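You operate a simulated robot arm through the tools that you are given. There is no shell and no other tool. Be economical: measure what you need, move in short steps, check, and stop when the job is done.

Carry out the task below with a simulated two-armed robot. There is one attempt and no reset: what you move stays moved.

TASK
Pick up the filter that says "F25" from the front of the mixing bench with one hand, pass it to the other hand and put it on the right end of the mixing bench. Open the finishing cupboard door, take the pine block from the top of the feed table and put it on the cupboard floor of the finishing bench and shut the door again. Stack the 4 x 30 small box from the middle of the board table on top of the 4 x 40 small box. Open the second drawer from the top, take the shelf pin from the middle of the board table and leave it in the inside from the top of the second drawer of the drawer chest, then shut the drawer. Put one of the oak blocks from the console end of the board table on the top of the green cabinet. Take the gold knob and leave it on the middle of the board table. Put two of the beakers from the console end of the board table on the brown panel there. Do these in any order. Set down upright: filter, beaker.

The check looks at the end state, three seconds after you hand in, the way a careful person would. Anything else that was tipped, shoved, dropped, spilled or broken makes it a failure.

THE ROBOT
Two 7-joint arms with two-finger grippers on one trunk, on a base that drives. Base frame: it is fixed to the floor where the robot stands at the start and does not move with it; the origin is under the middle of the robot, x ahead of it, y to its left, z up. Lengths are in mm, angles in degrees, forces in N, time in s.
The left shoulder is at the start at [60, 179, 1139], the right one opposite. With the tool pointing down near the work surface each hand reaches from about 260 to 660 mm from the robot's upright axis, wherever it stands, measured 20 degrees to its own side. Places, roughly: beaker [-4750, 3000, 1000]; brown panel [-5250, 3000, 1000]; cupboard floor of the finishing bench [-500, 3100, 100]; filter [500, 0, 1000]; finishing cupboard door [-800, 3100, 500]; gold knob (4x4x3 cm) [-700, 3700, 900]; inside of the second drawer of the drawer chest [600, 5100, 600]; middle of the board table [-3900, 3000, 900]; oak block (10x6x4 cm) [-5000, 3000, 900]; pine block [500, 1500, 750]; right end of the mixing bench [700, -1100, 900]; second drawer [500, 5100, 600]; shelf pin (2x2x4 cm) [-3600, 2800, 900]; small box [-3750, 3000, 1000]; top of the green cabinet [-4400, -1800, 800]. Payload 1.96 kg a hand.
The tool frame of a hand sits at the grasp point between the pads (the TCP): z along the fingers, y along the line on which they close. The tips reach 20 mm beyond it. Largest opening 72 mm; the body of the gripper starts 38 mm behind the TCP.
Orientation is told as [roll, pitch, yaw] about the base's x, y, z axes, in that order, counted from this pose: with the fingers straight down and closing along the base's y, the tool's x points along the base's -x, its y along +y and its z along -z.

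THE INTERFACE
- The arms move only by the tool step_arm. It takes "left_plan", "right_plan" or both (then of equal length, played together; a hand with none holds still); each is a list of rows, each a list of 7 numbers: the opening in per cent of the stroke, from 0 (shut) to 100 (fully open), then the shift along the base's x, y, z in mm, then the turn, a rotation vector about the base's x, y, z in degrees. In form: [[hand, tx, ty, tz, ax, ay, az], ...]. A call has 1 to 8 rows; each row is the pose to reach, as a shift and turn from the pose commanded when the call began. A row lasts 0.2 s, in which the tool goes at most 50 mm and 8.6 degrees; a call with a longer step from one row to the next is refused whole, and so is a gripper value outside its range. A pose out of reach is approached as far as the arm can. The call stops where the force on the tool passes 40 N (or 10 N more than at its start, if that is more) or the arm is blocked; 0.2 s more then pass. The fingers move at their own pace (about 153 mm/s each) and stop on an object; they squeeze with about 38 N. The grip force told is the motor's: it shows also when the fingers shut on nothing. Time passes only in rows, and 0.2 s behind the last, so rows that repeat a pose let the fingers close. It gives the time, the measured TCP pose, the force on the tool (base axes), the opening and the grip force at its end, in the units of the frame above (readings bear some noise), with the torque about the TCP (base axes, N m) and any sound that the robot's microphone picked up.
- Cameras (640 x 400 px; columns grow to the right, rows downward): "scene" is now at [13.8, -2.3, 1685.1]; the picture's right is [-0.02, -1.00, 0.00], its down [-0.78, 0.01, -0.63] and it looks along [0.63, -0.01, -0.78] (base axes); focal length 268 px, centre (320, 200). "left" rides on the left gripper at [71, -19, -82] in its tool frame; the picture's right is [0.26, 0.97, 0.00], its down [-0.67, 0.18, -0.72] and it looks along [-0.69, 0.19, 0.70] (tool axes); focal length 280 px, centre (320, 200). "right" rides on the right gripper at [71, 19, -82] in its tool frame; the picture's right is [-0.26, 0.97, 0.00], its down [-0.67, -0.18, -0.72] and it looks along [-0.69, -0.19, 0.70] (tool axes); focal length 280 px, centre (320, 200). There is no depth. A picture from a camera that has moved, and an enlarged one, comes with that camera's place and axes in the base frame and with its lens.
- get_image(camera): a new picture of that camera. The clock stands still meanwhile.
- raise_lower(by): slides the trunk up (or, below 0, down) by that many mm; the arms and the scene camera ride with it, the base frame stays. It gives what a move gives, with no picture.
- steer(legs): drives the robot by 1 to 6 legs, each [ahead, left, turn to the left] in mm, mm and degrees, along the robot's own axes; the way and the turn of a leg run together, so that a leg with both is an arc; at most 1500 mm and 180 degrees a leg. The arms and the cameras ride along, it lands a little off, and it stops where it bumps. It gives what a move gives.
- turn_head(pan, tilt): turns the head with the scene camera to pan (to the left, within 86 degrees either way) and tilt (down, from -29 to 69), counted from straight ahead of the robot. It gives what a move gives.
- enlarge(camera, box): a new picture of the part [left, top, right, bottom] of that camera's present view, enlarged. The clock stands still meanwhile.
- sign_off(): hands the job in; it is judged then, once.

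Work in short steps. Places have to be worked out from the pictures, the camera data and where the tool is seen: move nearer, look again, correct. Check each grasp and each placing, and mend what went wrong. You have 535 turns and 336 pictures in all, those below and enlarged ones among them. Open the grippers and draw the arms clear of the work before you hand the job in, unless the task says otherwise; then end with one line.

The tools are called after ">>>" by a JSON object that holds its "name" and its "arguments". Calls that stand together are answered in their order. step_arm: Moves the arms, as the interface text tells. Its arguments: {"type":"object","properties":{"left_plan":{"type":"array"},"right_plan":{"type":"array"}},"required":[]} The other tools are called the same way: raise_lower (by) slides the trunk up or down; steer (legs) drives the base; turn_head (pan, tilt) turns the head that bears the scene camera; get_image (camera) takes a picture; enlarge (camera, box) takes an enlarged picture of a part of a camera's view; sign_off () hands the job in.

At the start:

```text
t: 0.0
left_eef_pos: [366.1, 167.1, 1160.8]
left_ee_rot: [0.0, 0.1, 0.1]
left_ft_force: [0.0, -0.9, -0.1]
left_torque: [0.01, 0.01, 0.01]
left_grip_width: 72.0
left_grasp_force: 0.1
right_eef_pos: [333.3, -70.1, 1126.6]
right_ee_rot: [-0.2, 0.0, 0.0]
right_ft_force: [0.6, -0.5, -0.8]
right_torque: [-0.02, -0.01, 0.02]
right_grip_width: 71.8
right_grasp_force: 0.1
trunk travel left (down, up): [-785.0, 205.0]
robot x, y, heading: [-0.7, -1.7, -0.2]
head pan, tilt: [-1.1, 51.2]
```

scene: 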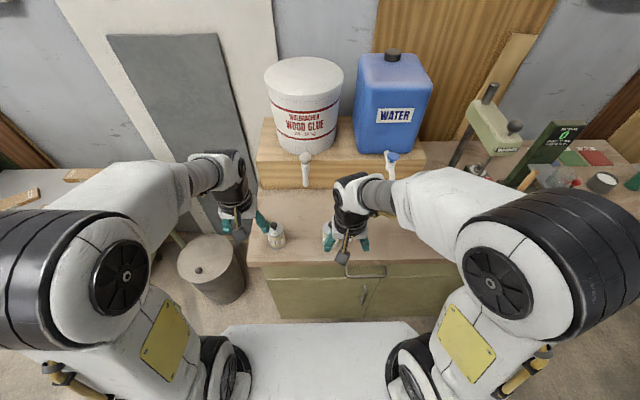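
right: 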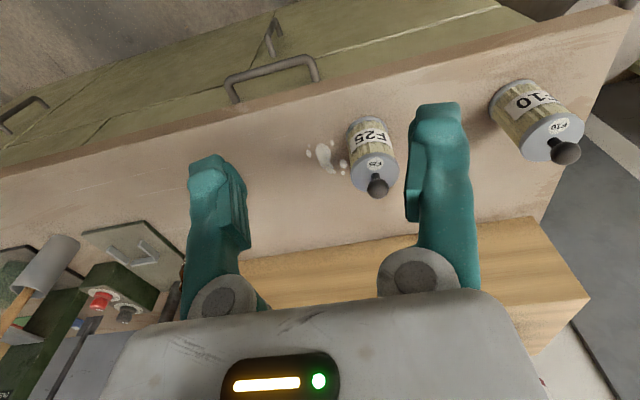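
left: 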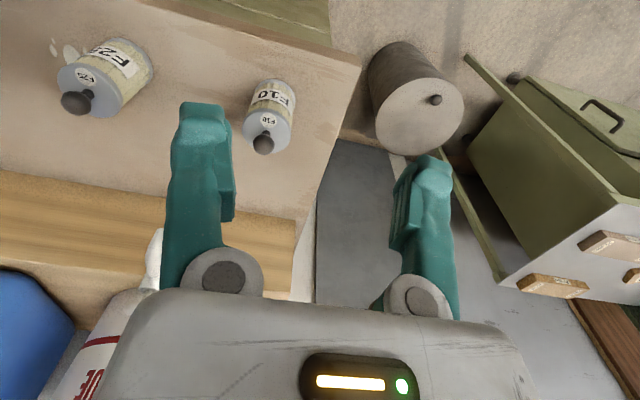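

I locate the F25 filter's knob by triangulating the two wrist cameras, at about [478, -45, 987]. Next I look closer at the filter, and at the right end of the bench.

>>> {"name": "enlarge", "arguments": {"camera": "right", "box": [270, 60, 620, 280]}}

>>> {"name": "turn_head", "arguments": {"pan": -50, "tilt": 35}}

>>> {"name": "get_image", "arguments": {"camera": "scene"}}

```text
1.82 times, centred on (445, 170) of right
camera zoom: at [260.7, -51.0, 1209.0], right [0.26, 0.97, 0.0], down [0.67, -0.18, 0.72], along [0.69, -0.19, -0.7], focal length 510 px, centre (93, 254)
```

zoom: 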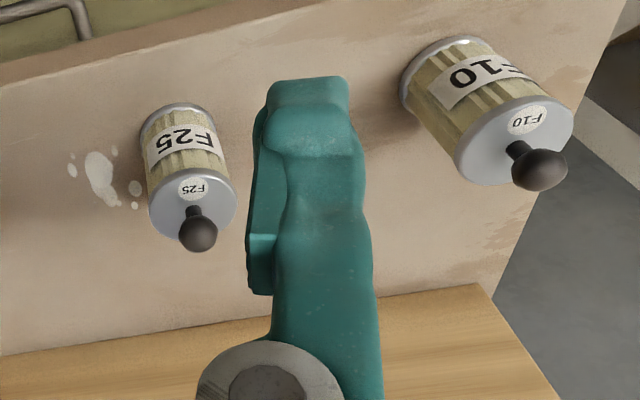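

```text
t: 1.2
left_eef_pos: [366.7, 166.5, 1161.0]
left_ee_rot: [0.0, -0.1, 0.0]
left_ft_force: [-0.2, 0.6, 0.2]
left_torque: [-0.03, 0.0, -0.02]
left_grip_width: 71.9
left_grasp_force: 0.1
right_eef_pos: [332.7, -69.7, 1126.4]
right_ee_rot: [-0.1, 0.0, 0.0]
right_ft_force: [0.5, 0.3, 0.4]
right_torque: [0.02, 0.04, -0.02]
right_grip_width: 72.1
right_grasp_force: 0.0
trunk travel left (down, up): [-785.0, 205.0]
robot x, y, heading: [-7.0, -0.9, 0.1]
head pan, tilt: [-50.0, 35.0]
```

```text
331 pictures are left
camera scene: at [-5.4, -68.3, 1708.3], right [-0.77, -0.64, 0.0], down [-0.37, 0.44, -0.82], along [0.53, -0.63, -0.57], focal length 268 px, centre (320, 200)
```

scene: 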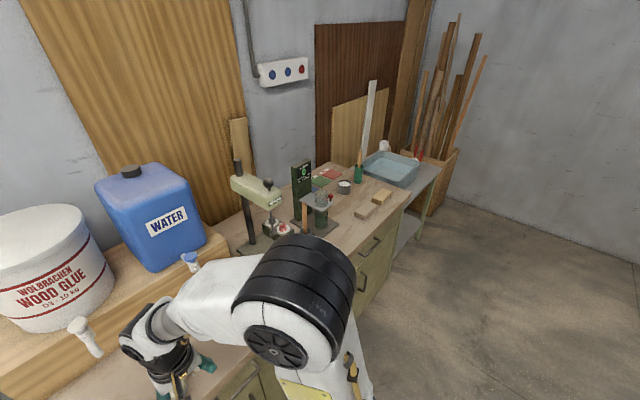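

F25 stands at about (478, -45) with its bottom at about z 888. It is about 52 mm across with a ball knob on top. The right hand will pick it from the right at a 45° slant and the left will take it over. I start by turning the right hand.

>>> {"name": "step_arm", "arguments": {"right_plan": [[100, 10, -12, 0, 0, 0, 8.5], [100, 20, -24, 0, 0, 0, 17], [100, 30, -36, 0, 0, 0, 25.5], [100, 40, -48, 0, 0, 0, 34], [100, 50, -60, 0, 0, 0, 42.5], [100, 60, -72, 0, 0, 0, 51], [100, 70, -84, 0, 0, 0, 59.5], [100, 80, -96, 0, 0, 0, 68]]}}

>>> {"name": "enlarge", "arguments": {"camera": "scene", "box": [220, 130, 460, 280]}}

```text
t: 3.0
left_eef_pos: [366.2, 167.3, 1160.7]
left_ee_rot: [0.0, 0.1, 0.0]
left_ft_force: [0.0, -0.6, -1.0]
left_torque: [0.05, -0.02, -0.01]
left_grip_width: 72.1
left_grasp_force: 0.1
right_eef_pos: [412.9, -167.0, 1125.9]
right_ee_rot: [-0.1, 0.1, 68.2]
right_ft_force: [-0.2, -0.2, 0.2]
right_torque: [0.02, 0.01, 0.02]
right_grip_width: 71.9
right_grasp_force: 0.1
trunk travel left (down, up): [-785.0, 205.0]
robot x, y, heading: [3.4, -2.1, -0.1]
head pan, tilt: [-50.0, 35.0]
```

```text
2.67 times, centred on (340, 205) of scene
camera zoom: at [-4.9, -68.9, 1708.3], right [-0.77, -0.64, 0.0], down [-0.37, 0.44, -0.82], along [0.53, -0.63, -0.57], focal length 713 px, centre (267, 187)
```

zoom: 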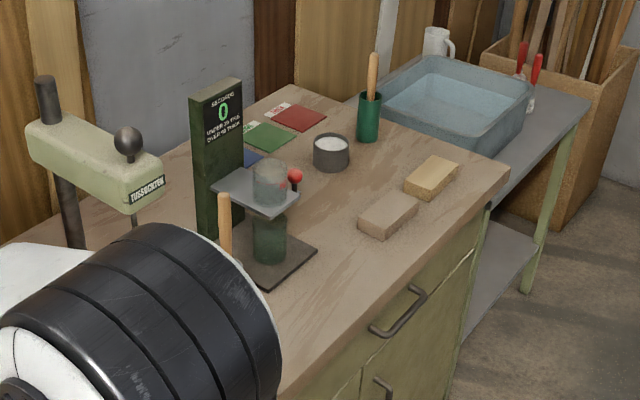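

Free spot on the right end lies near (615, -1160). Now I tilt the right hand to a 45° slant and come to a standoff from F25.

>>> {"name": "step_arm", "arguments": {"right_plan": [[100, 8, 0, -10, 5.6, -1.1, 2.6], [100, 16, 0, -20, 11.1, -2.15, 5.2], [100, 24, 0, -30, 16.7, -3.2, 7.8], [100, 32, 0, -40, 22.2, -4.3, 10.4], [100, 40, 5, -60, 27.8, -5.4, 13], [100, 48, 10, -80, 33.4, -6.5, 15.7], [100, 56, 20, -100, 38.9, -7.5, 18.3], [100, 65, 35, -120, 44.5, -8.6, 20.9]]}}

>>> {"name": "get_image", "arguments": {"camera": "right"}}

>>> {"name": "get_image", "arguments": {"camera": "left"}}

```text
t: 4.8
left_eef_pos: [366.1, 165.8, 1159.5]
left_ee_rot: [0.0, 0.1, 0.0]
left_ft_force: [-0.3, -0.3, 0.0]
left_torque: [0.03, 0.01, 0.0]
left_grip_width: 72.0
left_grasp_force: 0.1
right_eef_pos: [478.0, -133.0, 1005.7]
right_ee_rot: [-0.2, -45.2, 90.2]
right_ft_force: [-0.2, -0.4, -0.1]
right_torque: [0.02, -0.02, 0.02]
right_grip_width: 72.0
right_grasp_force: 0.1
trunk travel left (down, up): [-785.0, 205.0]
robot x, y, heading: [-4.8, 3.6, 0.1]
head pan, tilt: [-50.0, 35.0]
```

```text
329 pictures are left
camera right: at [458.5, -240.0, 1013.6], right [-0.97, 0.18, 0.19], down [0.18, -0.03, 0.98], along [0.19, 0.98, 0.0], focal length 280 px, centre (320, 200)
```

right: 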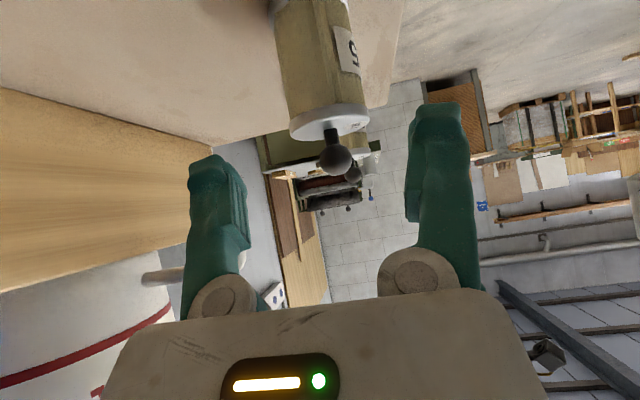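

```text
328 pictures are left
camera left: at [296.0, 148.0, 1243.3], right [-0.26, 0.97, 0.0], down [0.68, 0.18, 0.71], along [0.69, 0.19, -0.7], focal length 280 px, centre (320, 200)
```

left: 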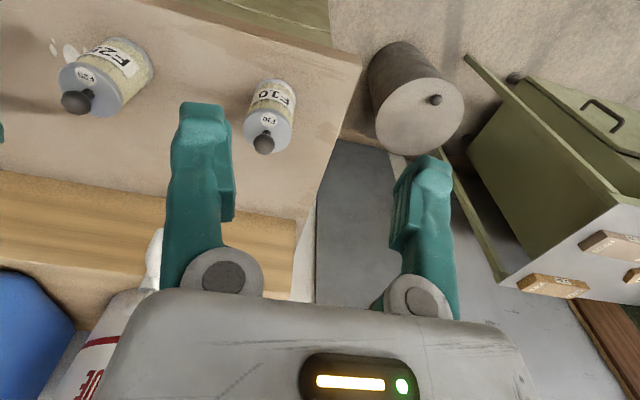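

The knob checks out at (480, -45, 987). I advance along the tool axis to straddle the body.

>>> {"name": "step_arm", "arguments": {"right_plan": [[100, 1, 15, -15, 0, 0, 0], [100, 2, 30, -30, 0, 0, 0], [100, 2, 45, -45, 0, 0, 0], [100, 2, 60, -60, 0, 0, 0], [100, 2, 72, -72, 0, 0, 0], [100, 2, 82, -81, 0, 0, 0], [100, 2, 87, -85, 0, 0, 0]]}}

>>> {"name": "get_image", "arguments": {"camera": "right"}}

```text
t: 6.4
left_eef_pos: [364.8, 164.5, 1161.2]
left_ee_rot: [0.0, -0.1, 0.0]
left_ft_force: [-0.6, 0.2, -0.7]
left_torque: [0.04, -0.04, 0.01]
left_grip_width: 72.0
left_grasp_force: 0.1
right_eef_pos: [478.8, -45.5, 921.2]
right_ee_rot: [-0.1, -45.2, 90.1]
right_ft_force: [0.7, -0.3, 0.4]
right_torque: [-0.05, -0.05, -0.06]
right_grip_width: 72.1
right_grasp_force: 0.0
trunk travel left (down, up): [-785.0, 205.0]
robot x, y, heading: [-1.7, -0.1, 0.0]
head pan, tilt: [-50.0, 35.0]
```

```text
327 pictures are left
camera right: at [458.0, -152.9, 930.0], right [-0.97, 0.18, 0.18], down [0.18, -0.03, 0.98], along [0.19, 0.98, 0.0], focal length 280 px, centre (320, 200)
```

right: 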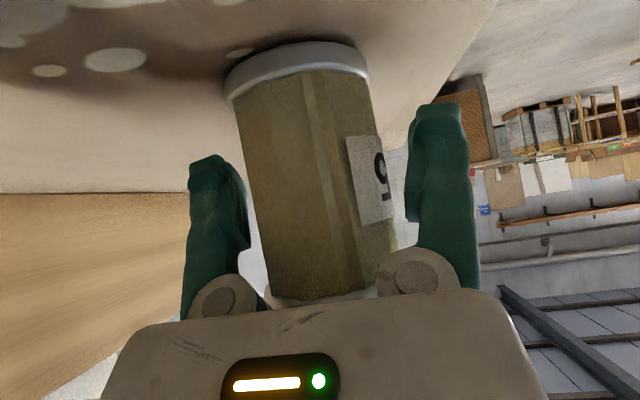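

The body sits between the pads. I close the gripper and lift slightly.

>>> {"name": "step_arm", "arguments": {"right_plan": [[0, 0, 0, 0, 0, 0, 0], [0, 0, 0, 0, 0, 0, 0], [0, 0, 0, 0, 0, 0, 0], [0, 0, 0, 15, 0, 0, 0], [0, 0, 0, 40, 0, 0, 0], [0, -5, 0, 70, 0, 0, 0], [0, -10, 0, 105, 0, 0, 0], [0, -20, 0, 140, 0, 0, 0]]}}

>>> {"name": "get_image", "arguments": {"camera": "right"}}

>>> {"name": "get_image", "arguments": {"camera": "left"}}

```text
t: 8.2
left_eef_pos: [364.2, 167.0, 1161.3]
left_ee_rot: [0.1, 0.0, 0.0]
left_ft_force: [0.4, -0.6, 0.6]
left_torque: [0.02, 0.01, -0.02]
left_grip_width: 71.9
left_grasp_force: 0.1
right_eef_pos: [458.1, -44.1, 1063.2]
right_ee_rot: [-0.1, -45.1, 90.0]
right_ft_force: [0.2, 0.1, -1.2]
right_torque: [-0.01, -0.03, -0.01]
right_grip_width: 58.7
right_grasp_force: 38.0
trunk travel left (down, up): [-785.0, 205.0]
robot x, y, heading: [-0.4, -0.3, -0.0]
head pan, tilt: [-50.0, 35.0]
```

```text
326 pictures are left
camera right: at [438.7, -152.1, 1071.0], right [-0.97, 0.18, 0.19], down [0.18, -0.03, 0.98], along [0.19, 0.98, 0.0], focal length 280 px, centre (320, 200)
```

right: 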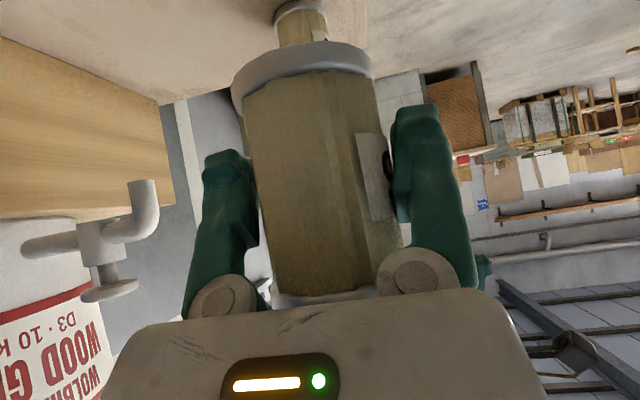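

```text
325 pictures are left
camera left: at [294.0, 148.7, 1243.6], right [-0.26, 0.96, 0.0], down [0.67, 0.18, 0.72], along [0.69, 0.19, -0.7], focal length 280 px, centre (320, 200)
```

left: 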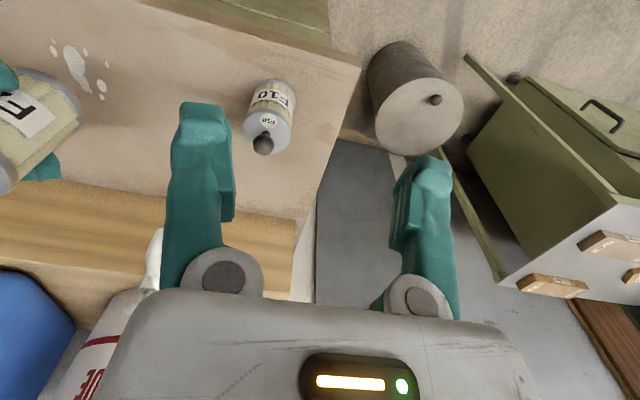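

F25 is gripped (58.7 mm) and lifted. I bring it toward the robot while I turn the left hand to take over.

>>> {"name": "step_arm", "arguments": {"right_plan": [[0, -8, 3, 0, 0, 0, 0], [0, -16, 6, 0, 0, 0, 0], [0, -24, 9, 0, 0, 0, 0], [0, -32, 12, 0, 0, 0, 0], [0, -40, 15, 0, 0, 0, 0], [0, -48, 18, 0, 0, 0, 0], [0, -54, 21, 0, 0, 0, 0], [0, -58, 24, 0, 0, 0, 0]], "left_plan": [[100, 5, 5, 8, 0, 0, -8.5], [100, 10, 10, 16, 0, 0, -17], [100, 15, 14, 24, 0, 0, -25.5], [100, 20, 18, 32, 0, 0, -34], [100, 24, 20, 38, 0, 0, -42.5], [100, 28, 22, 44, 0, 0, -51], [100, 31, 24, 48, 0, 0, -59.5], [100, 34, 25, 50, 0, 0, -68]]}}

>>> {"name": "turn_head", "arguments": {"pan": 0, "tilt": 45}}

>>> {"name": "get_image", "arguments": {"camera": "scene"}}

```text
t: 10.0
left_eef_pos: [392.7, 192.7, 1169.0]
left_ee_rot: [0.4, -0.1, -68.2]
left_ft_force: [0.0, -0.4, 0.6]
left_torque: [0.04, 0.04, 0.01]
left_grip_width: 72.2
left_grasp_force: 0.1
left hand out of reach, approached as far as the arm can: row 2, 3, 4, 5, 6, 7, 8
right_eef_pos: [401.8, -21.1, 1060.6]
right_ee_rot: [0.1, -45.2, 90.0]
right_ft_force: [1.1, -0.1, -1.0]
right_torque: [0.04, 0.01, -0.02]
right_grip_width: 58.2
right_grasp_force: 38.0
trunk travel left (down, up): [-785.0, 205.0]
robot x, y, heading: [-0.0, -1.0, 0.0]
head pan, tilt: [-50.0, 35.0]
```

```text
t: 11.2
left_eef_pos: [391.7, 190.9, 1168.4]
left_ee_rot: [0.4, -0.1, -68.0]
left_ft_force: [0.2, 0.4, 0.7]
left_torque: [-0.01, -0.02, 0.02]
left_grip_width: 72.2
left_grasp_force: 0.1
right_eef_pos: [401.5, -21.3, 1062.1]
right_ee_rot: [0.0, -45.1, 90.0]
right_ft_force: [-0.4, 0.0, -2.2]
right_torque: [0.01, -0.01, 0.01]
right_grip_width: 58.1
right_grasp_force: 38.5
trunk travel left (down, up): [-785.0, 205.0]
robot x, y, heading: [0.5, -0.3, -0.2]
head pan, tilt: [0.0, 45.0]
```

```text
324 pictures are left
camera scene: at [19.5, -1.0, 1693.5], right [0.0, -1.0, 0.0], down [-0.71, 0.0, -0.71], along [0.71, 0.0, -0.71], focal length 268 px, centre (320, 200)
```

scene: 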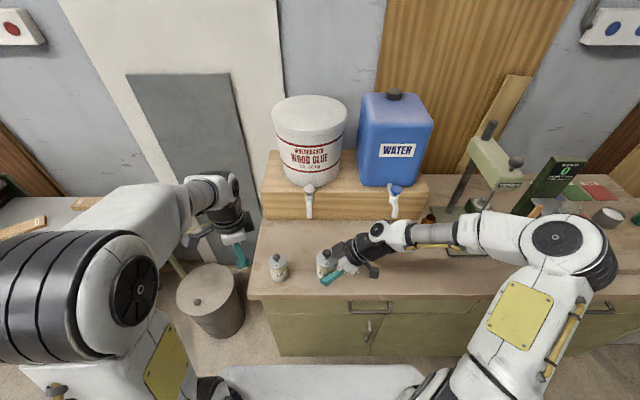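

The left hand is at its height limit, so I lower the filter to about 60 mm above the bench and bring the left hand to a slanted standoff on the other side.

>>> {"name": "step_arm", "arguments": {"right_plan": [[0, 0, 0, -15, 0, 0, 0], [0, 0, 0, -30, 0, 0, 0], [0, 0, 0, -45, 0, 0, 0], [0, 0, 0, -60, 0, 0, 0], [0, 0, 0, -75, 0, 0, 0], [0, 0, 0, -85, 0, 0, 0], [0, 0, 0, -90, 0, 0, 0], [0, 0, 0, -90, 0, 0, 0]], "left_plan": [[100, 0, 0, -10, -3.7, -0.7, -2.7], [100, 0, 0, -20, -7.4, -1.4, -5.4], [100, 0, 0, -30, -11.1, -2.2, -8.1], [100, 0, -10, -40, -14.8, -2.9, -10.7], [100, 0, -30, -50, -18.5, -3.6, -13.4], [100, 0, -55, -60, -22.2, -4.3, -16.1], [100, 0, -80, -65, -25.9, -5.1, -18.8], [100, 0, -100, -70, -29.6, -5.8, -21.5]]}}

>>> {"name": "get_image", "arguments": {"camera": "left"}}

```text
t: 12.9
left_eef_pos: [392.1, 91.2, 1097.9]
left_ee_rot: [0.1, -30.1, -90.0]
left_ft_force: [0.3, 0.5, 0.0]
left_torque: [0.05, -0.01, 0.0]
left_grip_width: 72.0
left_grasp_force: 0.0
right_eef_pos: [402.1, -21.4, 970.4]
right_ee_rot: [0.0, -45.1, 90.0]
right_ft_force: [0.4, -0.6, -1.1]
right_torque: [0.02, 0.01, 0.0]
right_grip_width: 57.6
right_grasp_force: 38.2
trunk travel left (down, up): [-785.0, 205.0]
robot x, y, heading: [-1.1, -0.9, 0.2]
head pan, tilt: [0.0, 45.0]
```

```text
323 pictures are left
camera left: at [374.2, 194.5, 1134.8], right [0.97, 0.23, -0.13], down [0.18, -0.23, 0.96], along [0.19, -0.95, -0.26], focal length 280 px, centre (320, 200)
```

left: 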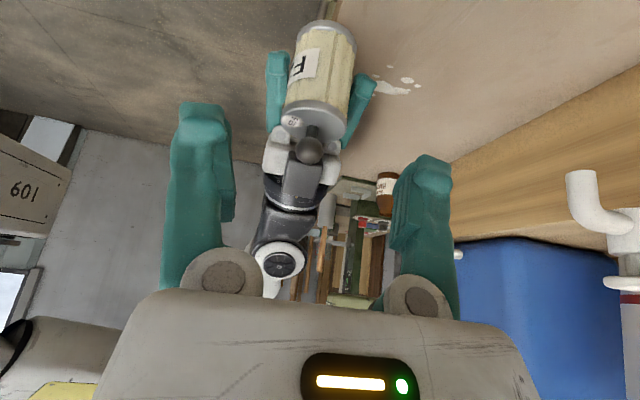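

The knob is at (402, -21, 1035). I bring the left hand onto the slanted axis and down over the lid.

>>> {"name": "step_arm", "arguments": {"left_plan": [[100, 4, -20, 0, 0, 0, 0], [100, 8, -40, 0, 0, 0, 0], [100, 10, -57, -2, 0, 0, 0], [100, 10, -69, -23, 0, 0, 0], [100, 10, -81, -44, 0, 0, 0], [100, 10, -90, -59, 0, 0, 0], [100, 10, -95, -68, 0, 0, 0]]}}

>>> {"name": "get_image", "arguments": {"camera": "left"}}

>>> {"name": "get_image", "arguments": {"camera": "right"}}

```text
t: 14.6
left_eef_pos: [402.7, -4.0, 1029.2]
left_ee_rot: [0.1, -30.0, -90.0]
left_ft_force: [0.5, 0.4, 0.1]
left_torque: [-0.01, 0.02, 0.02]
left_grip_width: 72.1
left_grasp_force: 0.0
right_eef_pos: [400.5, -20.9, 971.6]
right_ee_rot: [-0.1, -45.0, 90.0]
right_ft_force: [1.0, 0.7, -1.4]
right_torque: [-0.03, 0.01, 0.0]
right_grip_width: 57.4
right_grasp_force: 38.0
trunk travel left (down, up): [-785.0, 205.0]
robot x, y, heading: [-2.1, -2.0, -0.1]
head pan, tilt: [0.0, 45.0]
```

```text
322 pictures are left
camera left: at [384.6, 99.4, 1066.3], right [0.97, 0.23, -0.13], down [0.18, -0.23, 0.96], along [0.19, -0.95, -0.26], focal length 280 px, centre (320, 200)
```

left: 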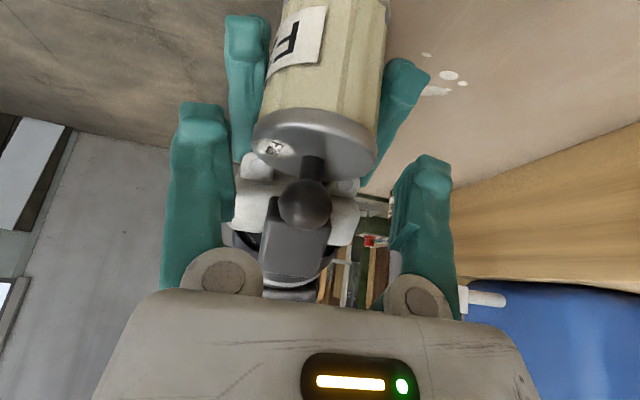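

```text
321 pictures are left
camera right: at [382.0, -128.3, 979.6], right [-0.97, 0.18, 0.19], down [0.18, -0.03, 0.98], along [0.19, 0.98, 0.0], focal length 280 px, centre (320, 200)
```

right: 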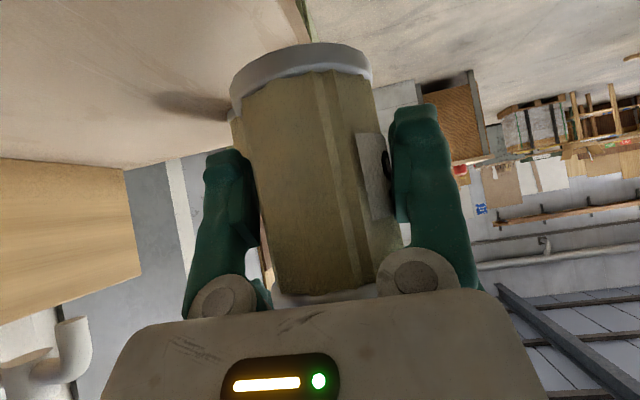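

Aligned (ball at x≈401). I close in the last 18 mm.

>>> {"name": "step_arm", "arguments": {"left_plan": [[100, -1, -4, -8, 0, 0, 0], [100, -1, -9, -16, 0, 0, 0], [100, -1, -9, -16, 0, 0, 0]]}}

>>> {"name": "step_arm", "arguments": {"left_plan": [[0, 0, 0, 0, 0, 0, 0], [0, 0, 0, 0, 0, 0, 0], [0, 0, 0, 0, 0, 0, 0]]}}

>>> {"name": "get_image", "arguments": {"camera": "left"}}

```text
t: 15.3
left_eef_pos: [401.4, -13.0, 1015.6]
left_ee_rot: [0.0, -30.0, -90.0]
left_ft_force: [-0.9, 0.4, 0.0]
left_torque: [-0.01, 0.02, -0.02]
left_grip_width: 71.9
left_grasp_force: 0.0
right_eef_pos: [401.2, -21.3, 971.5]
right_ee_rot: [0.1, -45.1, 90.0]
right_ft_force: [0.3, -0.3, -1.8]
right_torque: [0.0, 0.0, 0.01]
right_grip_width: 57.4
right_grasp_force: 37.8
trunk travel left (down, up): [-785.0, 205.0]
robot x, y, heading: [0.5, 1.7, -0.1]
head pan, tilt: [0.0, 45.0]
```

```text
t: 16.1
left_eef_pos: [401.1, -12.3, 1014.5]
left_ee_rot: [0.0, -30.0, -90.0]
left_ft_force: [-6.3, 0.6, 1.7]
left_torque: [-0.05, -0.05, -0.22]
left_grip_width: 55.4
left_grasp_force: 37.7
right_eef_pos: [402.6, -20.2, 971.7]
right_ee_rot: [0.0, -45.1, 90.0]
right_ft_force: [5.8, 0.5, -1.8]
right_torque: [0.07, 0.31, 0.25]
right_grip_width: 57.0
right_grasp_force: 37.7
trunk travel left (down, up): [-785.0, 205.0]
robot x, y, heading: [1.3, 4.7, -0.1]
head pan, tilt: [0.0, 45.0]
```

```text
320 pictures are left
camera left: at [382.8, 90.5, 1050.9], right [0.97, 0.23, -0.13], down [0.18, -0.23, 0.96], along [0.19, -0.95, -0.26], focal length 280 px, centre (320, 200)
```

left: 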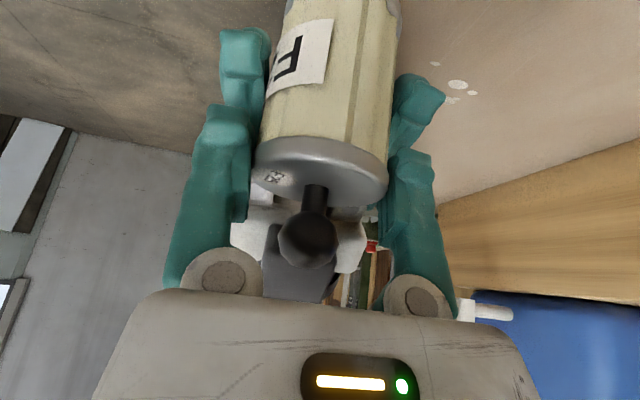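

The left hand holds it at 55 mm with force. I release with the right hand and retreat along its axis.

>>> {"name": "step_arm", "arguments": {"right_plan": [[100, 0, 0, 0, 0, 0, 0], [100, 0, 0, 0, 0, 0, 0], [100, 0, -20, 20, 0, 0, 0], [100, 0, -45, 45, 0, 0, 0], [100, 0, -70, 70, 0, 0, 0], [100, 0, -100, 90, 0, 0, 0], [100, 0, -130, 100, 0, 0, 0]]}}

>>> {"name": "get_image", "arguments": {"camera": "left"}}

>>> {"name": "get_image", "arguments": {"camera": "right"}}

```text
t: 17.8
left_eef_pos: [401.9, -14.1, 1013.4]
left_ee_rot: [0.1, -30.0, -90.0]
left_ft_force: [0.4, 1.1, 0.5]
left_torque: [0.04, 0.0, 0.01]
left_grip_width: 55.1
left_grasp_force: 37.5
right_eef_pos: [401.5, -151.3, 1071.5]
right_ee_rot: [-0.1, -45.0, 90.0]
right_ft_force: [-0.4, 0.0, 0.5]
right_torque: [0.0, 0.01, 0.01]
right_grip_width: 72.1
right_grasp_force: 0.1
trunk travel left (down, up): [-785.0, 205.0]
robot x, y, heading: [-1.2, -0.3, 0.1]
head pan, tilt: [0.0, 45.0]
```

```text
319 pictures are left
camera left: at [382.7, 90.1, 1051.1], right [0.97, 0.23, -0.13], down [0.18, -0.23, 0.96], along [0.19, -0.95, -0.26], focal length 280 px, centre (320, 200)
```

left: 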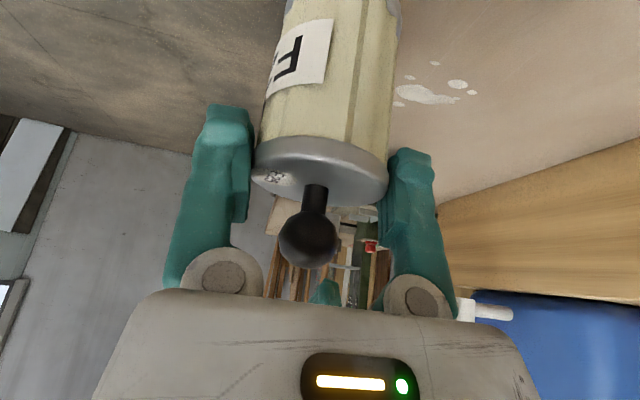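

```text
318 pictures are left
camera right: at [381.9, -259.3, 1079.3], right [-0.97, 0.18, 0.19], down [0.18, -0.03, 0.98], along [0.19, 0.98, 0.0], focal length 280 px, centre (320, 200)
```

right: 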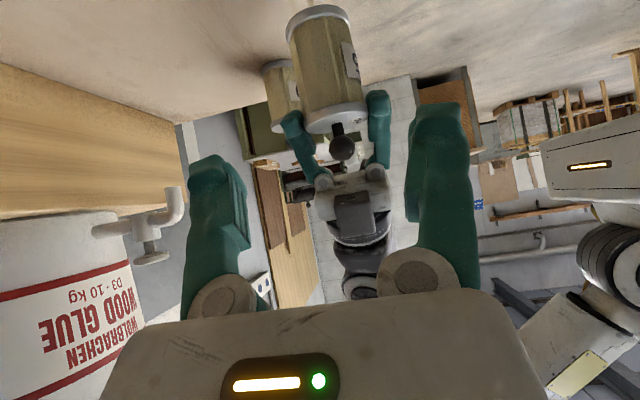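

Handoff is complete and the filter hangs upright in the left hand. Before driving I look down to see how far the robot's base reaches toward the bench.

>>> {"name": "turn_head", "arguments": {"pan": 0, "tilt": 69}}

>>> {"name": "get_image", "arguments": {"camera": "scene"}}

>>> {"name": "raise_lower", "arguments": {"by": 100}}

```text
t: 18.6
left_eef_pos: [403.2, -12.9, 1014.8]
left_ee_rot: [0.1, -30.0, -90.0]
left_ft_force: [0.5, 0.3, 0.5]
left_torque: [0.04, 0.03, -0.01]
left_grip_width: 54.9
left_grasp_force: 37.8
right_eef_pos: [401.9, -150.7, 1070.9]
right_ee_rot: [0.0, -45.1, 90.0]
right_ft_force: [0.4, -0.2, 1.0]
right_torque: [-0.03, -0.01, -0.03]
right_grip_width: 71.9
right_grasp_force: 0.0
trunk travel left (down, up): [-785.0, 205.0]
robot x, y, heading: [1.4, -0.8, 0.2]
head pan, tilt: [0.0, 68.8]
```

```text
317 pictures are left
camera scene: at [-5.9, -1.0, 1664.7], right [0.0, -1.0, 0.0], down [-0.93, 0.0, -0.36], along [0.36, 0.0, -0.93], focal length 268 px, centre (320, 200)
```

scene: 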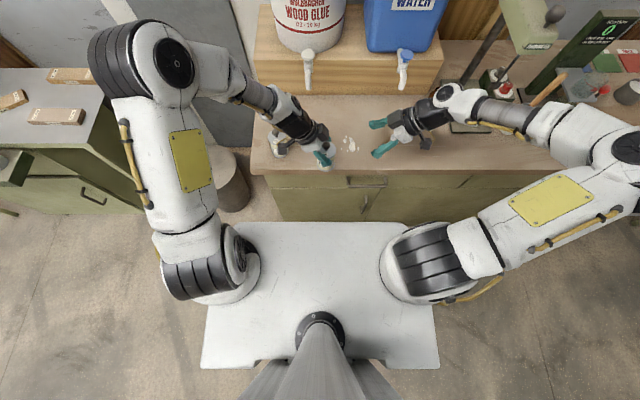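

```text
t: 20.0
left_eef_pos: [402.1, -12.3, 1113.9]
left_ee_rot: [0.0, -30.0, -90.1]
left_ft_force: [0.4, 0.4, -1.3]
left_torque: [-0.01, -0.01, 0.01]
left_grip_width: 54.9
left_grasp_force: 37.5
right_eef_pos: [401.5, -150.5, 1170.8]
right_ee_rot: [0.0, -45.1, 90.0]
right_ft_force: [-0.6, 0.1, 0.0]
right_torque: [-0.03, -0.03, 0.02]
right_grip_width: 72.0
right_grasp_force: 0.1
trunk travel left (down, up): [-885.0, 105.0]
robot x, y, heading: [2.3, -0.8, 0.1]
head pan, tilt: [0.0, 68.8]
```

The plate is above the floor and clear. I back off 100, strafe right 1200, then look at the right end before going forward.

>>> {"name": "steer", "arguments": {"legs": [[-100, 0, 0], [0, -1200, 0]]}}

>>> {"name": "turn_head", "arguments": {"pan": 0, "tilt": 45}}

>>> {"name": "get_image", "arguments": {"camera": "scene"}}

```text
t: 26.8
left_eef_pos: [302.4, -1217.0, 1113.6]
left_ee_rot: [0.1, -30.0, -89.9]
left_ft_force: [-0.2, -0.2, -1.1]
left_torque: [0.04, -0.04, -0.04]
left_grip_width: 55.1
left_grasp_force: 37.8
right_eef_pos: [302.9, -1353.8, 1171.5]
right_ee_rot: [0.0, -45.0, 90.1]
right_ft_force: [-0.1, -0.6, -0.5]
right_torque: [-0.02, 0.0, -0.01]
right_grip_width: 71.9
right_grasp_force: 0.1
trunk travel left (down, up): [-885.0, 105.0]
robot x, y, heading: [-101.1, -1204.9, 0.3]
head pan, tilt: [0.0, 68.8]
```

```text
t: 27.7
left_eef_pos: [302.6, -1217.6, 1115.4]
left_ee_rot: [0.0, -30.1, -89.9]
left_ft_force: [0.1, 0.4, -0.8]
left_torque: [0.0, -0.02, 0.01]
left_grip_width: 54.9
left_grasp_force: 38.1
right_eef_pos: [304.2, -1354.3, 1171.0]
right_ee_rot: [0.0, -45.0, 90.0]
right_ft_force: [-0.1, -0.1, -0.5]
right_torque: [0.02, 0.03, -0.05]
right_grip_width: 72.1
right_grasp_force: 0.1
trunk travel left (down, up): [-885.0, 105.0]
robot x, y, heading: [-102.9, -1204.2, 0.3]
head pan, tilt: [0.0, 45.0]
```

```text
316 pictures are left
camera scene: at [-79.9, -1205.5, 1793.5], right [0.0, -1.0, 0.0], down [-0.71, 0.0, -0.71], along [0.71, 0.0, -0.71], focal length 268 px, centre (320, 200)
```

scene: 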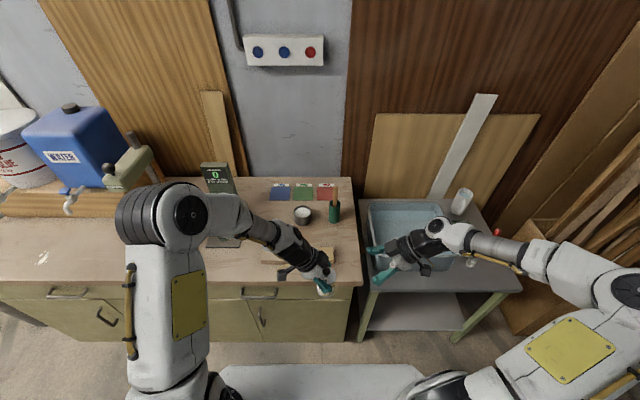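

Free spot chosen at about (640, -1195), between the mug, the green cup and the blocks. I drive forward 190.

>>> {"name": "steer", "arguments": {"legs": [[190, 0, 0]]}}

>>> {"name": "get_image", "arguments": {"camera": "left"}}

>>> {"name": "get_image", "arguments": {"camera": "scene"}}

```text
t: 29.2
left_eef_pos: [491.1, -1216.6, 1115.4]
left_ee_rot: [0.1, -30.0, -89.8]
left_ft_force: [0.5, 0.8, -1.0]
left_torque: [0.02, 0.0, 0.01]
left_grip_width: 55.3
left_grasp_force: 38.2
right_eef_pos: [493.0, -1354.7, 1170.8]
right_ee_rot: [-0.1, -45.1, 90.4]
right_ft_force: [-0.9, -0.5, -0.6]
right_torque: [-0.03, -0.02, 0.0]
right_grip_width: 72.2
right_grasp_force: 0.0
trunk travel left (down, up): [-885.0, 105.0]
robot x, y, heading: [92.3, -1205.4, 0.0]
head pan, tilt: [0.0, 45.0]
```

```text
315 pictures are left
camera left: at [472.5, -1112.7, 1151.7], right [0.96, 0.23, -0.13], down [0.18, -0.23, 0.96], along [0.19, -0.95, -0.26], focal length 280 px, centre (320, 200)
```

left: 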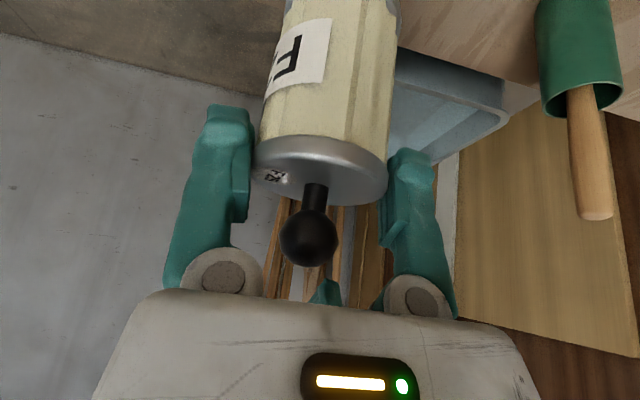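

```text
314 pictures are left
camera scene: at [108.1, -1205.1, 1793.6], right [0.0, -1.0, 0.0], down [-0.71, 0.0, -0.71], along [0.71, 0.0, -0.71], focal length 268 px, centre (320, 200)
```

scene: 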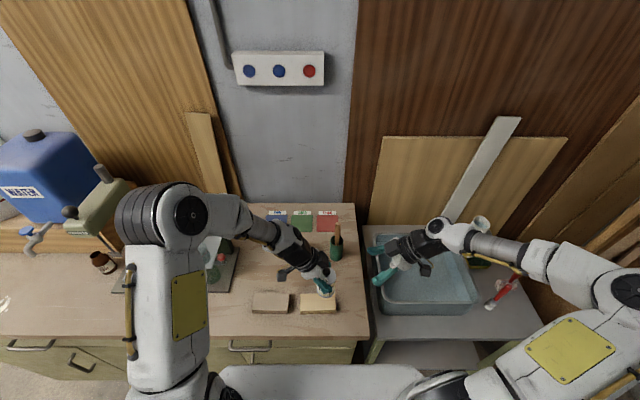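

I move the filter above (630, -1195) and check before lowering.

>>> {"name": "step_arm", "arguments": {"left_plan": [[0, 30, 6, 0, 0, 0, 0], [0, 60, 12, 0, 0, 0, 0], [0, 90, 18, 0, 0, 0, 0], [0, 120, 24, -10, 0, 0, 0], [0, 139, 30, -30, 0, 0, 0], [0, 139, 30, -60, 0, 0, 0], [0, 139, 30, -60, 0, 0, 0]]}}

>>> {"name": "get_image", "arguments": {"camera": "left"}}

>>> {"name": "get_image", "arguments": {"camera": "scene"}}

```text
t: 30.9
left_eef_pos: [632.5, -1185.4, 1054.2]
left_ee_rot: [0.0, -30.0, -89.9]
left_ft_force: [0.0, 0.1, -1.5]
left_torque: [0.04, -0.01, 0.01]
left_grip_width: 54.8
left_grasp_force: 37.5
right_eef_pos: [493.6, -1354.2, 1170.2]
right_ee_rot: [0.1, -45.2, 90.1]
right_ft_force: [0.2, -0.4, 0.5]
right_torque: [0.01, -0.02, 0.02]
right_grip_width: 71.9
right_grasp_force: 0.0
trunk travel left (down, up): [-885.0, 105.0]
robot x, y, heading: [90.6, -1207.4, 0.3]
head pan, tilt: [0.0, 45.0]
```

```text
313 pictures are left
camera left: at [613.1, -1082.4, 1091.1], right [0.96, 0.23, -0.13], down [0.18, -0.23, 0.96], along [0.19, -0.95, -0.26], focal length 280 px, centre (320, 200)
```

left: 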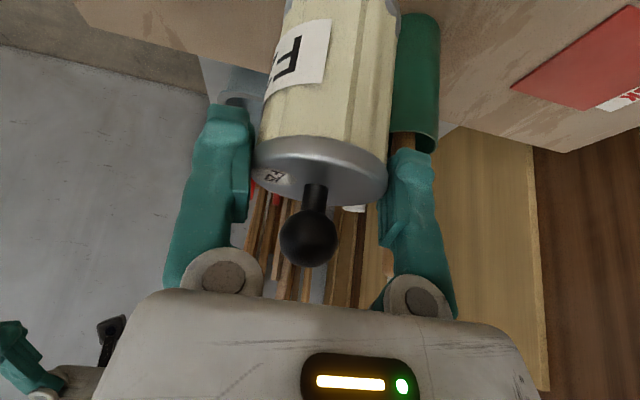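

```text
312 pictures are left
camera scene: at [110.5, -1205.2, 1793.5], right [0.0, -1.0, 0.0], down [-0.71, 0.0, -0.71], along [0.71, 0.0, -0.71], focal length 268 px, centre (320, 200)
```

scene: 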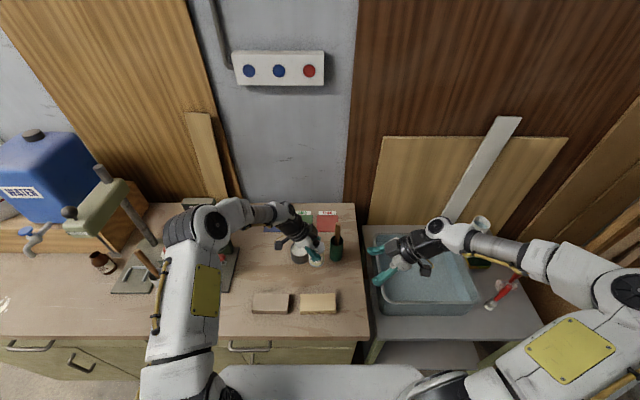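

Clear of the mug and cup. I shift 15 mm back toward the robot and lower; contact expected at TCP z≈963.

>>> {"name": "step_arm", "arguments": {"left_plan": [[0, -8, 0, 0, 0, 0, 0], [0, -15, 0, -10, 0, 0, 0], [0, -15, 0, -30, 0, 0, 0], [0, -15, 0, -50, 0, 0, 0], [0, -15, 0, -68, 0, 0, 0], [0, -15, 0, -80, 0, 0, 0], [0, -15, 0, -86, 0, 0, 0], [0, -15, 0, -88, 0, 0, 0]]}}

>>> {"name": "get_image", "arguments": {"camera": "left"}}

```text
t: 32.6
left_eef_pos: [616.6, -1187.0, 966.4]
left_ee_rot: [0.0, -30.0, -89.8]
left_ft_force: [-0.5, 0.1, -1.9]
left_torque: [0.05, 0.0, -0.01]
left_grip_width: 55.0
left_grasp_force: 37.7
right_eef_pos: [493.9, -1354.1, 1170.9]
right_ee_rot: [0.0, -45.1, 90.1]
right_ft_force: [-0.8, -0.5, -0.5]
right_torque: [0.02, 0.01, 0.02]
right_grip_width: 71.7
right_grasp_force: 0.1
trunk travel left (down, up): [-885.0, 105.0]
robot x, y, heading: [92.5, -1203.6, -0.2]
head pan, tilt: [0.0, 45.0]
```

```text
311 pictures are left
camera left: at [598.1, -1082.9, 1003.2], right [0.96, 0.23, -0.13], down [0.18, -0.23, 0.96], along [0.19, -0.95, -0.26], focal length 280 px, centre (320, 200)
```

left: 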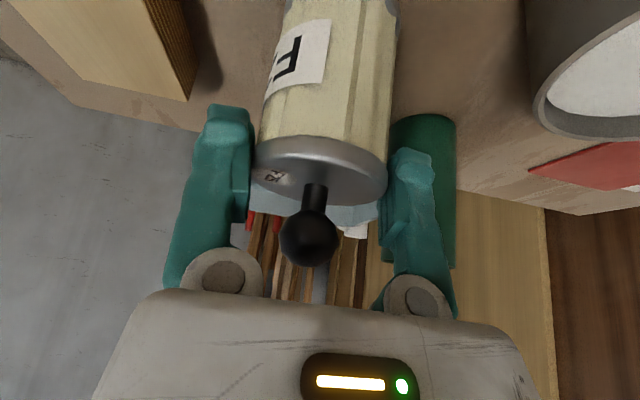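

Not yet in contact. I creep down a millimetre per row until the force rises.

>>> {"name": "step_arm", "arguments": {"left_plan": [[0, 0, 0, -1, 0, 0, 0], [0, 0, 0, -2, 0, 0, 0], [0, 0, 0, -3, 0, 0, 0]]}}

```text
t: 33.5
left_eef_pos: [616.8, -1186.6, 964.9]
left_ee_rot: [0.2, -30.0, -89.9]
left_ft_force: [0.7, 2.4, 15.7]
left_torque: [0.22, 0.33, -0.03]
left_grip_width: 55.1
left_grasp_force: 37.2
right_eef_pos: [492.5, -1352.7, 1172.6]
right_ee_rot: [-0.1, -45.0, 90.2]
right_ft_force: [-0.3, 0.0, -0.2]
right_torque: [0.02, -0.01, 0.01]
right_grip_width: 71.8
right_grasp_force: 0.0
trunk travel left (down, up): [-885.0, 105.0]
robot x, y, heading: [87.9, -1205.0, 0.1]
head pan, tilt: [0.0, 45.0]
```

Contact (16 N). I open and retreat along the tool axis.

>>> {"name": "step_arm", "arguments": {"left_plan": [[100, 0, 0, 0, 0, 0, 0], [100, 0, 0, 0, 0, 0, 0], [100, 0, 10, 17, 0, 0, 0], [100, 0, 25, 43, 0, 0, 0], [100, 0, 45, 78, 0, 0, 0], [100, -20, 65, 112, 0, 0, 0], [100, -50, 75, 140, 0, 0, 0], [100, -90, 80, 150, 0, 0, 0]]}}

>>> {"name": "get_image", "arguments": {"camera": "left"}}

```text
t: 35.2
left_eef_pos: [524.6, -1106.8, 1114.7]
left_ee_rot: [0.1, -30.0, -90.0]
left_ft_force: [0.0, -0.8, 0.3]
left_torque: [0.02, -0.03, 0.08]
left_grip_width: 72.2
left_grasp_force: 0.0
right_eef_pos: [492.5, -1355.2, 1171.2]
right_ee_rot: [-0.1, -45.1, 90.2]
right_ft_force: [0.0, -0.3, 0.1]
right_torque: [-0.01, 0.01, 0.01]
right_grip_width: 72.2
right_grasp_force: 0.0
trunk travel left (down, up): [-885.0, 105.0]
robot x, y, heading: [89.5, -1199.9, 0.2]
head pan, tilt: [0.0, 45.0]
```

```text
310 pictures are left
camera left: at [506.8, -1002.6, 1151.0], right [0.96, 0.23, -0.13], down [0.18, -0.23, 0.96], along [0.19, -0.95, -0.26], focal length 280 px, centre (320, 200)
```

left: 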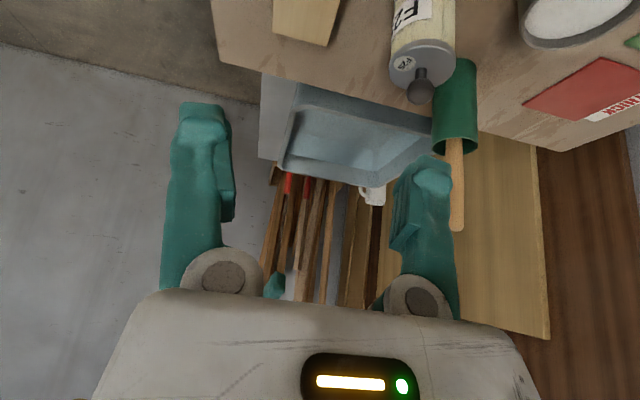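

F25 stands upright on the right end. I back away from the bench, then return both hands to pointing straight down.

>>> {"name": "steer", "arguments": {"legs": [[-300, 0, 0]]}}

>>> {"name": "step_arm", "arguments": {"left_plan": [[100, 0, 10, 0, 3.7, 0.7, 2.7], [100, 0, 20, 0, 7.4, 1.45, 5.4], [100, 0, 30, 0, 11.1, 2.2, 8.1], [100, -10, 40, 0, 14.8, 2.9, 10.75], [100, -20, 45, 0, 18.5, 3.6, 13.4], [100, -30, 45, 0, 22.2, 4.35, 16.1], [100, -40, 45, 0, 25.9, 5.1, 18.8], [100, -50, 45, 0, 29.6, 5.8, 21.5]], "right_plan": [[100, -5, 0, 5, -5.6, 1.1, -2.6], [100, -10, 0, 5, -11.1, 2.15, -5.2], [100, -15, 0, 5, -16.7, 3.2, -7.8], [100, -20, 0, 5, -22.2, 4.3, -10.4], [100, -25, 0, 5, -27.8, 5.4, -13], [100, -30, 0, 5, -33.4, 6.5, -15.7], [100, -35, 0, 5, -38.9, 7.5, -18.3], [100, -40, 0, 5, -44.5, 8.6, -20.9]]}}

>>> {"name": "step_arm", "arguments": {"left_plan": [[100, 0, 5, 0, 0, 0, 8.5], [100, -5, 10, 0, 0, 0, 17], [100, -10, 15, 0, 0, 0, 25.5], [100, -15, 20, 0, 0, 0, 34], [100, -20, 25, 0, 0, 0, 42.5], [100, -25, 30, 0, 0, 0, 51], [100, -30, 30, 0, 0, 0, 59.5], [100, -30, 30, 0, 0, 0, 68]], "right_plan": [[100, 0, 0, 0, 0, 0, -8.5], [100, -5, 0, 0, 0, 0, -17], [100, -10, 0, 0, 0, 0, -25.5], [100, -15, 0, 0, 0, 0, -34], [100, -20, 0, 0, 0, 0, -42.5], [100, -25, 0, 0, 0, 0, -51], [100, -30, 0, 0, 0, 0, -59.5], [100, -30, 0, 0, 0, 0, -68]]}}

>>> {"name": "turn_head", "arguments": {"pan": 0, "tilt": 35}}

>>> {"name": "get_image", "arguments": {"camera": "scene"}}

```text
t: 37.3
left_eef_pos: [228.0, -1106.2, 1113.9]
left_ee_rot: [0.0, -30.0, -89.7]
left_ft_force: [-0.4, 0.4, 0.6]
left_torque: [0.01, 0.01, 0.0]
left_grip_width: 71.9
left_grasp_force: 0.1
right_eef_pos: [194.3, -1354.5, 1169.5]
right_ee_rot: [0.1, -45.0, 90.1]
right_ft_force: [-0.1, 0.4, -0.5]
right_torque: [0.0, -0.02, 0.01]
right_grip_width: 71.8
right_grasp_force: 0.1
trunk travel left (down, up): [-885.0, 105.0]
robot x, y, heading: [-208.1, -1205.6, 0.3]
head pan, tilt: [0.0, 45.0]
```

```text
t: 39.1
left_eef_pos: [177.3, -1061.6, 1114.5]
left_ee_rot: [0.1, 0.0, -67.9]
left_ft_force: [0.0, -0.2, 0.9]
left_torque: [-0.01, -0.01, 0.03]
left_grip_width: 72.1
left_grasp_force: 0.0
right_eef_pos: [153.0, -1354.8, 1176.0]
right_ee_rot: [0.1, 0.1, 68.1]
right_ft_force: [0.0, 0.5, 0.3]
right_torque: [-0.01, -0.02, -0.01]
right_grip_width: 72.0
right_grasp_force: 0.2
trunk travel left (down, up): [-885.0, 105.0]
robot x, y, heading: [-214.1, -1206.6, 0.1]
head pan, tilt: [0.0, 45.0]
```

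```text
t: 40.9
left_eef_pos: [146.8, -1031.7, 1114.6]
left_ee_rot: [0.1, 0.0, 0.2]
left_ft_force: [0.1, 0.9, 0.1]
left_torque: [0.03, 0.02, 0.03]
left_grip_width: 71.8
left_grasp_force: 0.1
right_eef_pos: [124.0, -1354.1, 1175.1]
right_ee_rot: [0.1, -0.1, -0.1]
right_ft_force: [0.4, -0.4, 0.9]
right_torque: [0.02, -0.02, 0.05]
right_grip_width: 72.2
right_grasp_force: 0.2
trunk travel left (down, up): [-885.0, 105.0]
robot x, y, heading: [-207.3, -1204.1, 0.1]
head pan, tilt: [0.0, 45.0]
```

```text
t: 41.6
left_eef_pos: [146.4, -1033.0, 1113.2]
left_ee_rot: [0.1, 0.0, 0.1]
left_ft_force: [0.4, 0.1, 0.2]
left_torque: [0.0, 0.02, 0.04]
left_grip_width: 71.9
left_grasp_force: 0.1
right_eef_pos: [124.1, -1354.7, 1174.9]
right_ee_rot: [0.0, 0.1, 0.1]
right_ft_force: [0.4, -0.4, 0.3]
right_torque: [0.01, 0.0, -0.04]
right_grip_width: 71.9
right_grasp_force: 0.1
trunk travel left (down, up): [-885.0, 105.0]
robot x, y, heading: [-208.4, -1205.5, -0.2]
head pan, tilt: [0.0, 35.0]
```

```text
309 pictures are left
camera scene: at [-183.2, -1205.7, 1808.3], right [0.0, -1.0, 0.0], down [-0.57, 0.0, -0.82], along [0.82, 0.0, -0.57], focal length 268 px, centre (320, 200)
```

scene: 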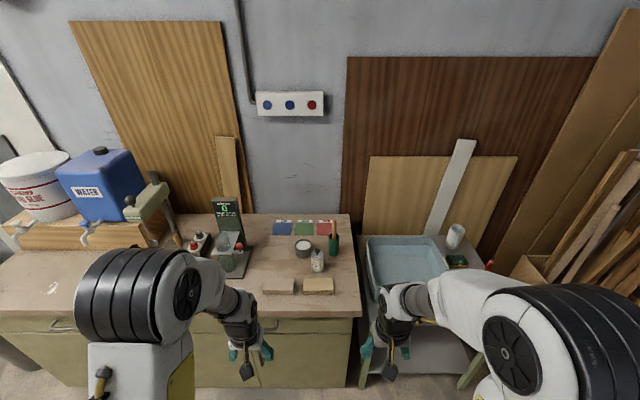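

Filter placing looks good. Next I look left along the aisle before driving toward the feed table and finishing bench.

>>> {"name": "turn_head", "arguments": {"pan": 70, "tilt": 25}}

>>> {"name": "get_image", "arguments": {"camera": "scene"}}

```text
t: 43.0
left_eef_pos: [147.6, -1032.3, 1113.3]
left_ee_rot: [0.1, 0.0, 0.1]
left_ft_force: [0.3, 0.2, -0.7]
left_torque: [0.0, 0.01, 0.0]
left_grip_width: 72.0
left_grasp_force: 0.1
right_eef_pos: [123.2, -1354.7, 1176.0]
right_ee_rot: [0.0, 0.0, 0.1]
right_ft_force: [-0.5, -0.2, 0.4]
right_torque: [-0.04, 0.04, 0.0]
right_grip_width: 71.9
right_grasp_force: 0.2
trunk travel left (down, up): [-885.0, 105.0]
robot x, y, heading: [-205.5, -1200.7, 0.2]
head pan, tilt: [70.0, 25.0]
```

```text
308 pictures are left
camera scene: at [-239.9, -1119.3, 1824.1], right [0.94, -0.34, 0.0], down [-0.14, -0.4, -0.91], along [0.31, 0.85, -0.42], focal length 268 px, centre (320, 200)
```

scene: 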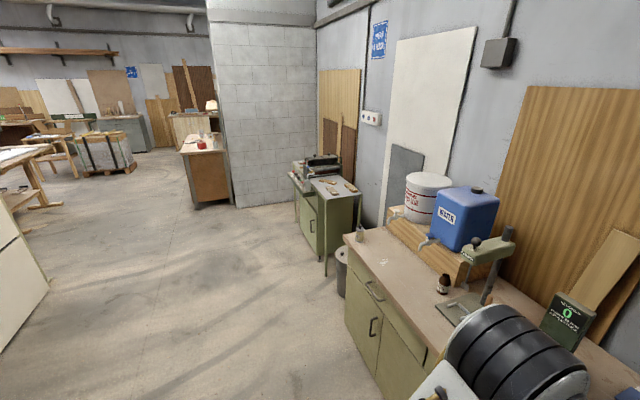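

The aisle is clear. I strafe left to stand in front of the feed table.

>>> {"name": "steer", "arguments": {"legs": [[0, 1350, 0], [0, 1250, 0]]}}

>>> {"name": "turn_head", "arguments": {"pan": 5, "tilt": 40}}

>>> {"name": "get_image", "arguments": {"camera": "scene"}}

>>> {"name": "turn_head", "arguments": {"pan": 80, "tilt": 25}}

>>> {"name": "get_image", "arguments": {"camera": "scene"}}

```text
t: 55.8
left_eef_pos: [146.2, 1577.8, 1115.6]
left_ee_rot: [0.1, 0.0, -0.6]
left_ft_force: [-0.8, -0.4, 0.4]
left_torque: [0.0, 0.01, -0.01]
left_grip_width: 72.0
left_grasp_force: 0.2
right_eef_pos: [118.0, 1255.6, 1176.3]
right_ee_rot: [0.1, 0.0, -0.8]
right_ft_force: [0.1, -0.3, 0.9]
right_torque: [0.02, 0.0, -0.01]
right_grip_width: 71.8
right_grasp_force: 0.1
trunk travel left (down, up): [-885.0, 105.0]
robot x, y, heading: [-211.1, 1408.2, -0.5]
head pan, tilt: [70.0, 25.0]
```

```text
t: 57.1
left_eef_pos: [146.3, 1578.7, 1113.7]
left_ee_rot: [0.1, -0.1, -0.6]
left_ft_force: [0.1, 0.3, 0.8]
left_torque: [0.0, -0.03, 0.0]
left_grip_width: 72.0
left_grasp_force: 0.1
right_eef_pos: [117.7, 1256.2, 1175.7]
right_ee_rot: [0.0, -0.1, -0.7]
right_ft_force: [0.0, 0.7, 0.6]
right_torque: [-0.02, -0.02, -0.01]
right_grip_width: 72.1
right_grasp_force: 0.0
trunk travel left (down, up): [-885.0, 105.0]
robot x, y, heading: [-211.4, 1407.4, -0.8]
head pan, tilt: [5.0, 40.0]
```

```text
307 pictures are left
camera scene: at [-189.2, 1416.5, 1800.8], right [0.08, -1.0, 0.0], down [-0.64, -0.05, -0.77], along [0.76, 0.06, -0.64], focal length 268 px, centre (320, 200)
```

scene: 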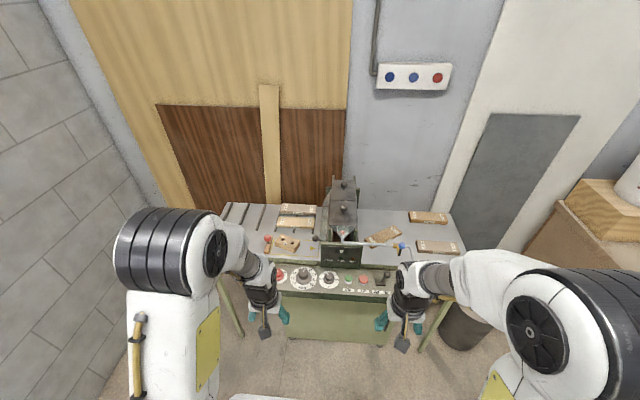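

```text
t: 58.6
left_eef_pos: [146.5, 1578.4, 1114.7]
left_ee_rot: [0.1, 0.0, -0.7]
left_ft_force: [-0.1, 0.3, -0.1]
left_torque: [0.04, 0.04, 0.0]
left_grip_width: 71.9
left_grasp_force: 0.1
right_eef_pos: [119.0, 1255.4, 1175.0]
right_ee_rot: [0.1, -0.1, -0.8]
right_ft_force: [0.0, 0.0, 0.6]
right_torque: [0.02, 0.04, 0.02]
right_grip_width: 71.9
right_grasp_force: 0.0
trunk travel left (down, up): [-885.0, 105.0]
robot x, y, heading: [-213.2, 1408.1, -0.5]
head pan, tilt: [80.0, 25.0]
```

```text
306 pictures are left
camera scene: at [-256.9, 1500.3, 1824.1], right [0.98, -0.19, 0.0], down [-0.08, -0.42, -0.91], along [0.17, 0.89, -0.42], focal length 268 px, centre (320, 200)
```

scene: 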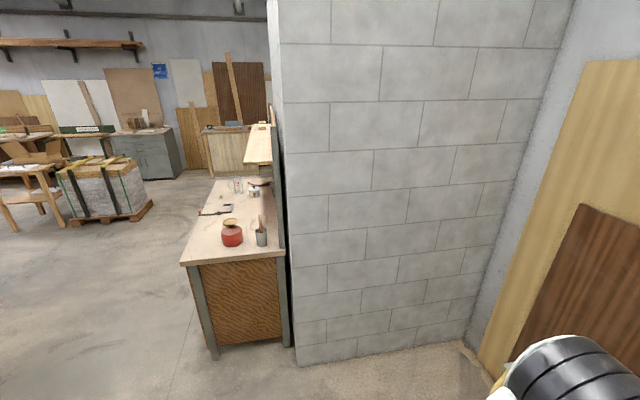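

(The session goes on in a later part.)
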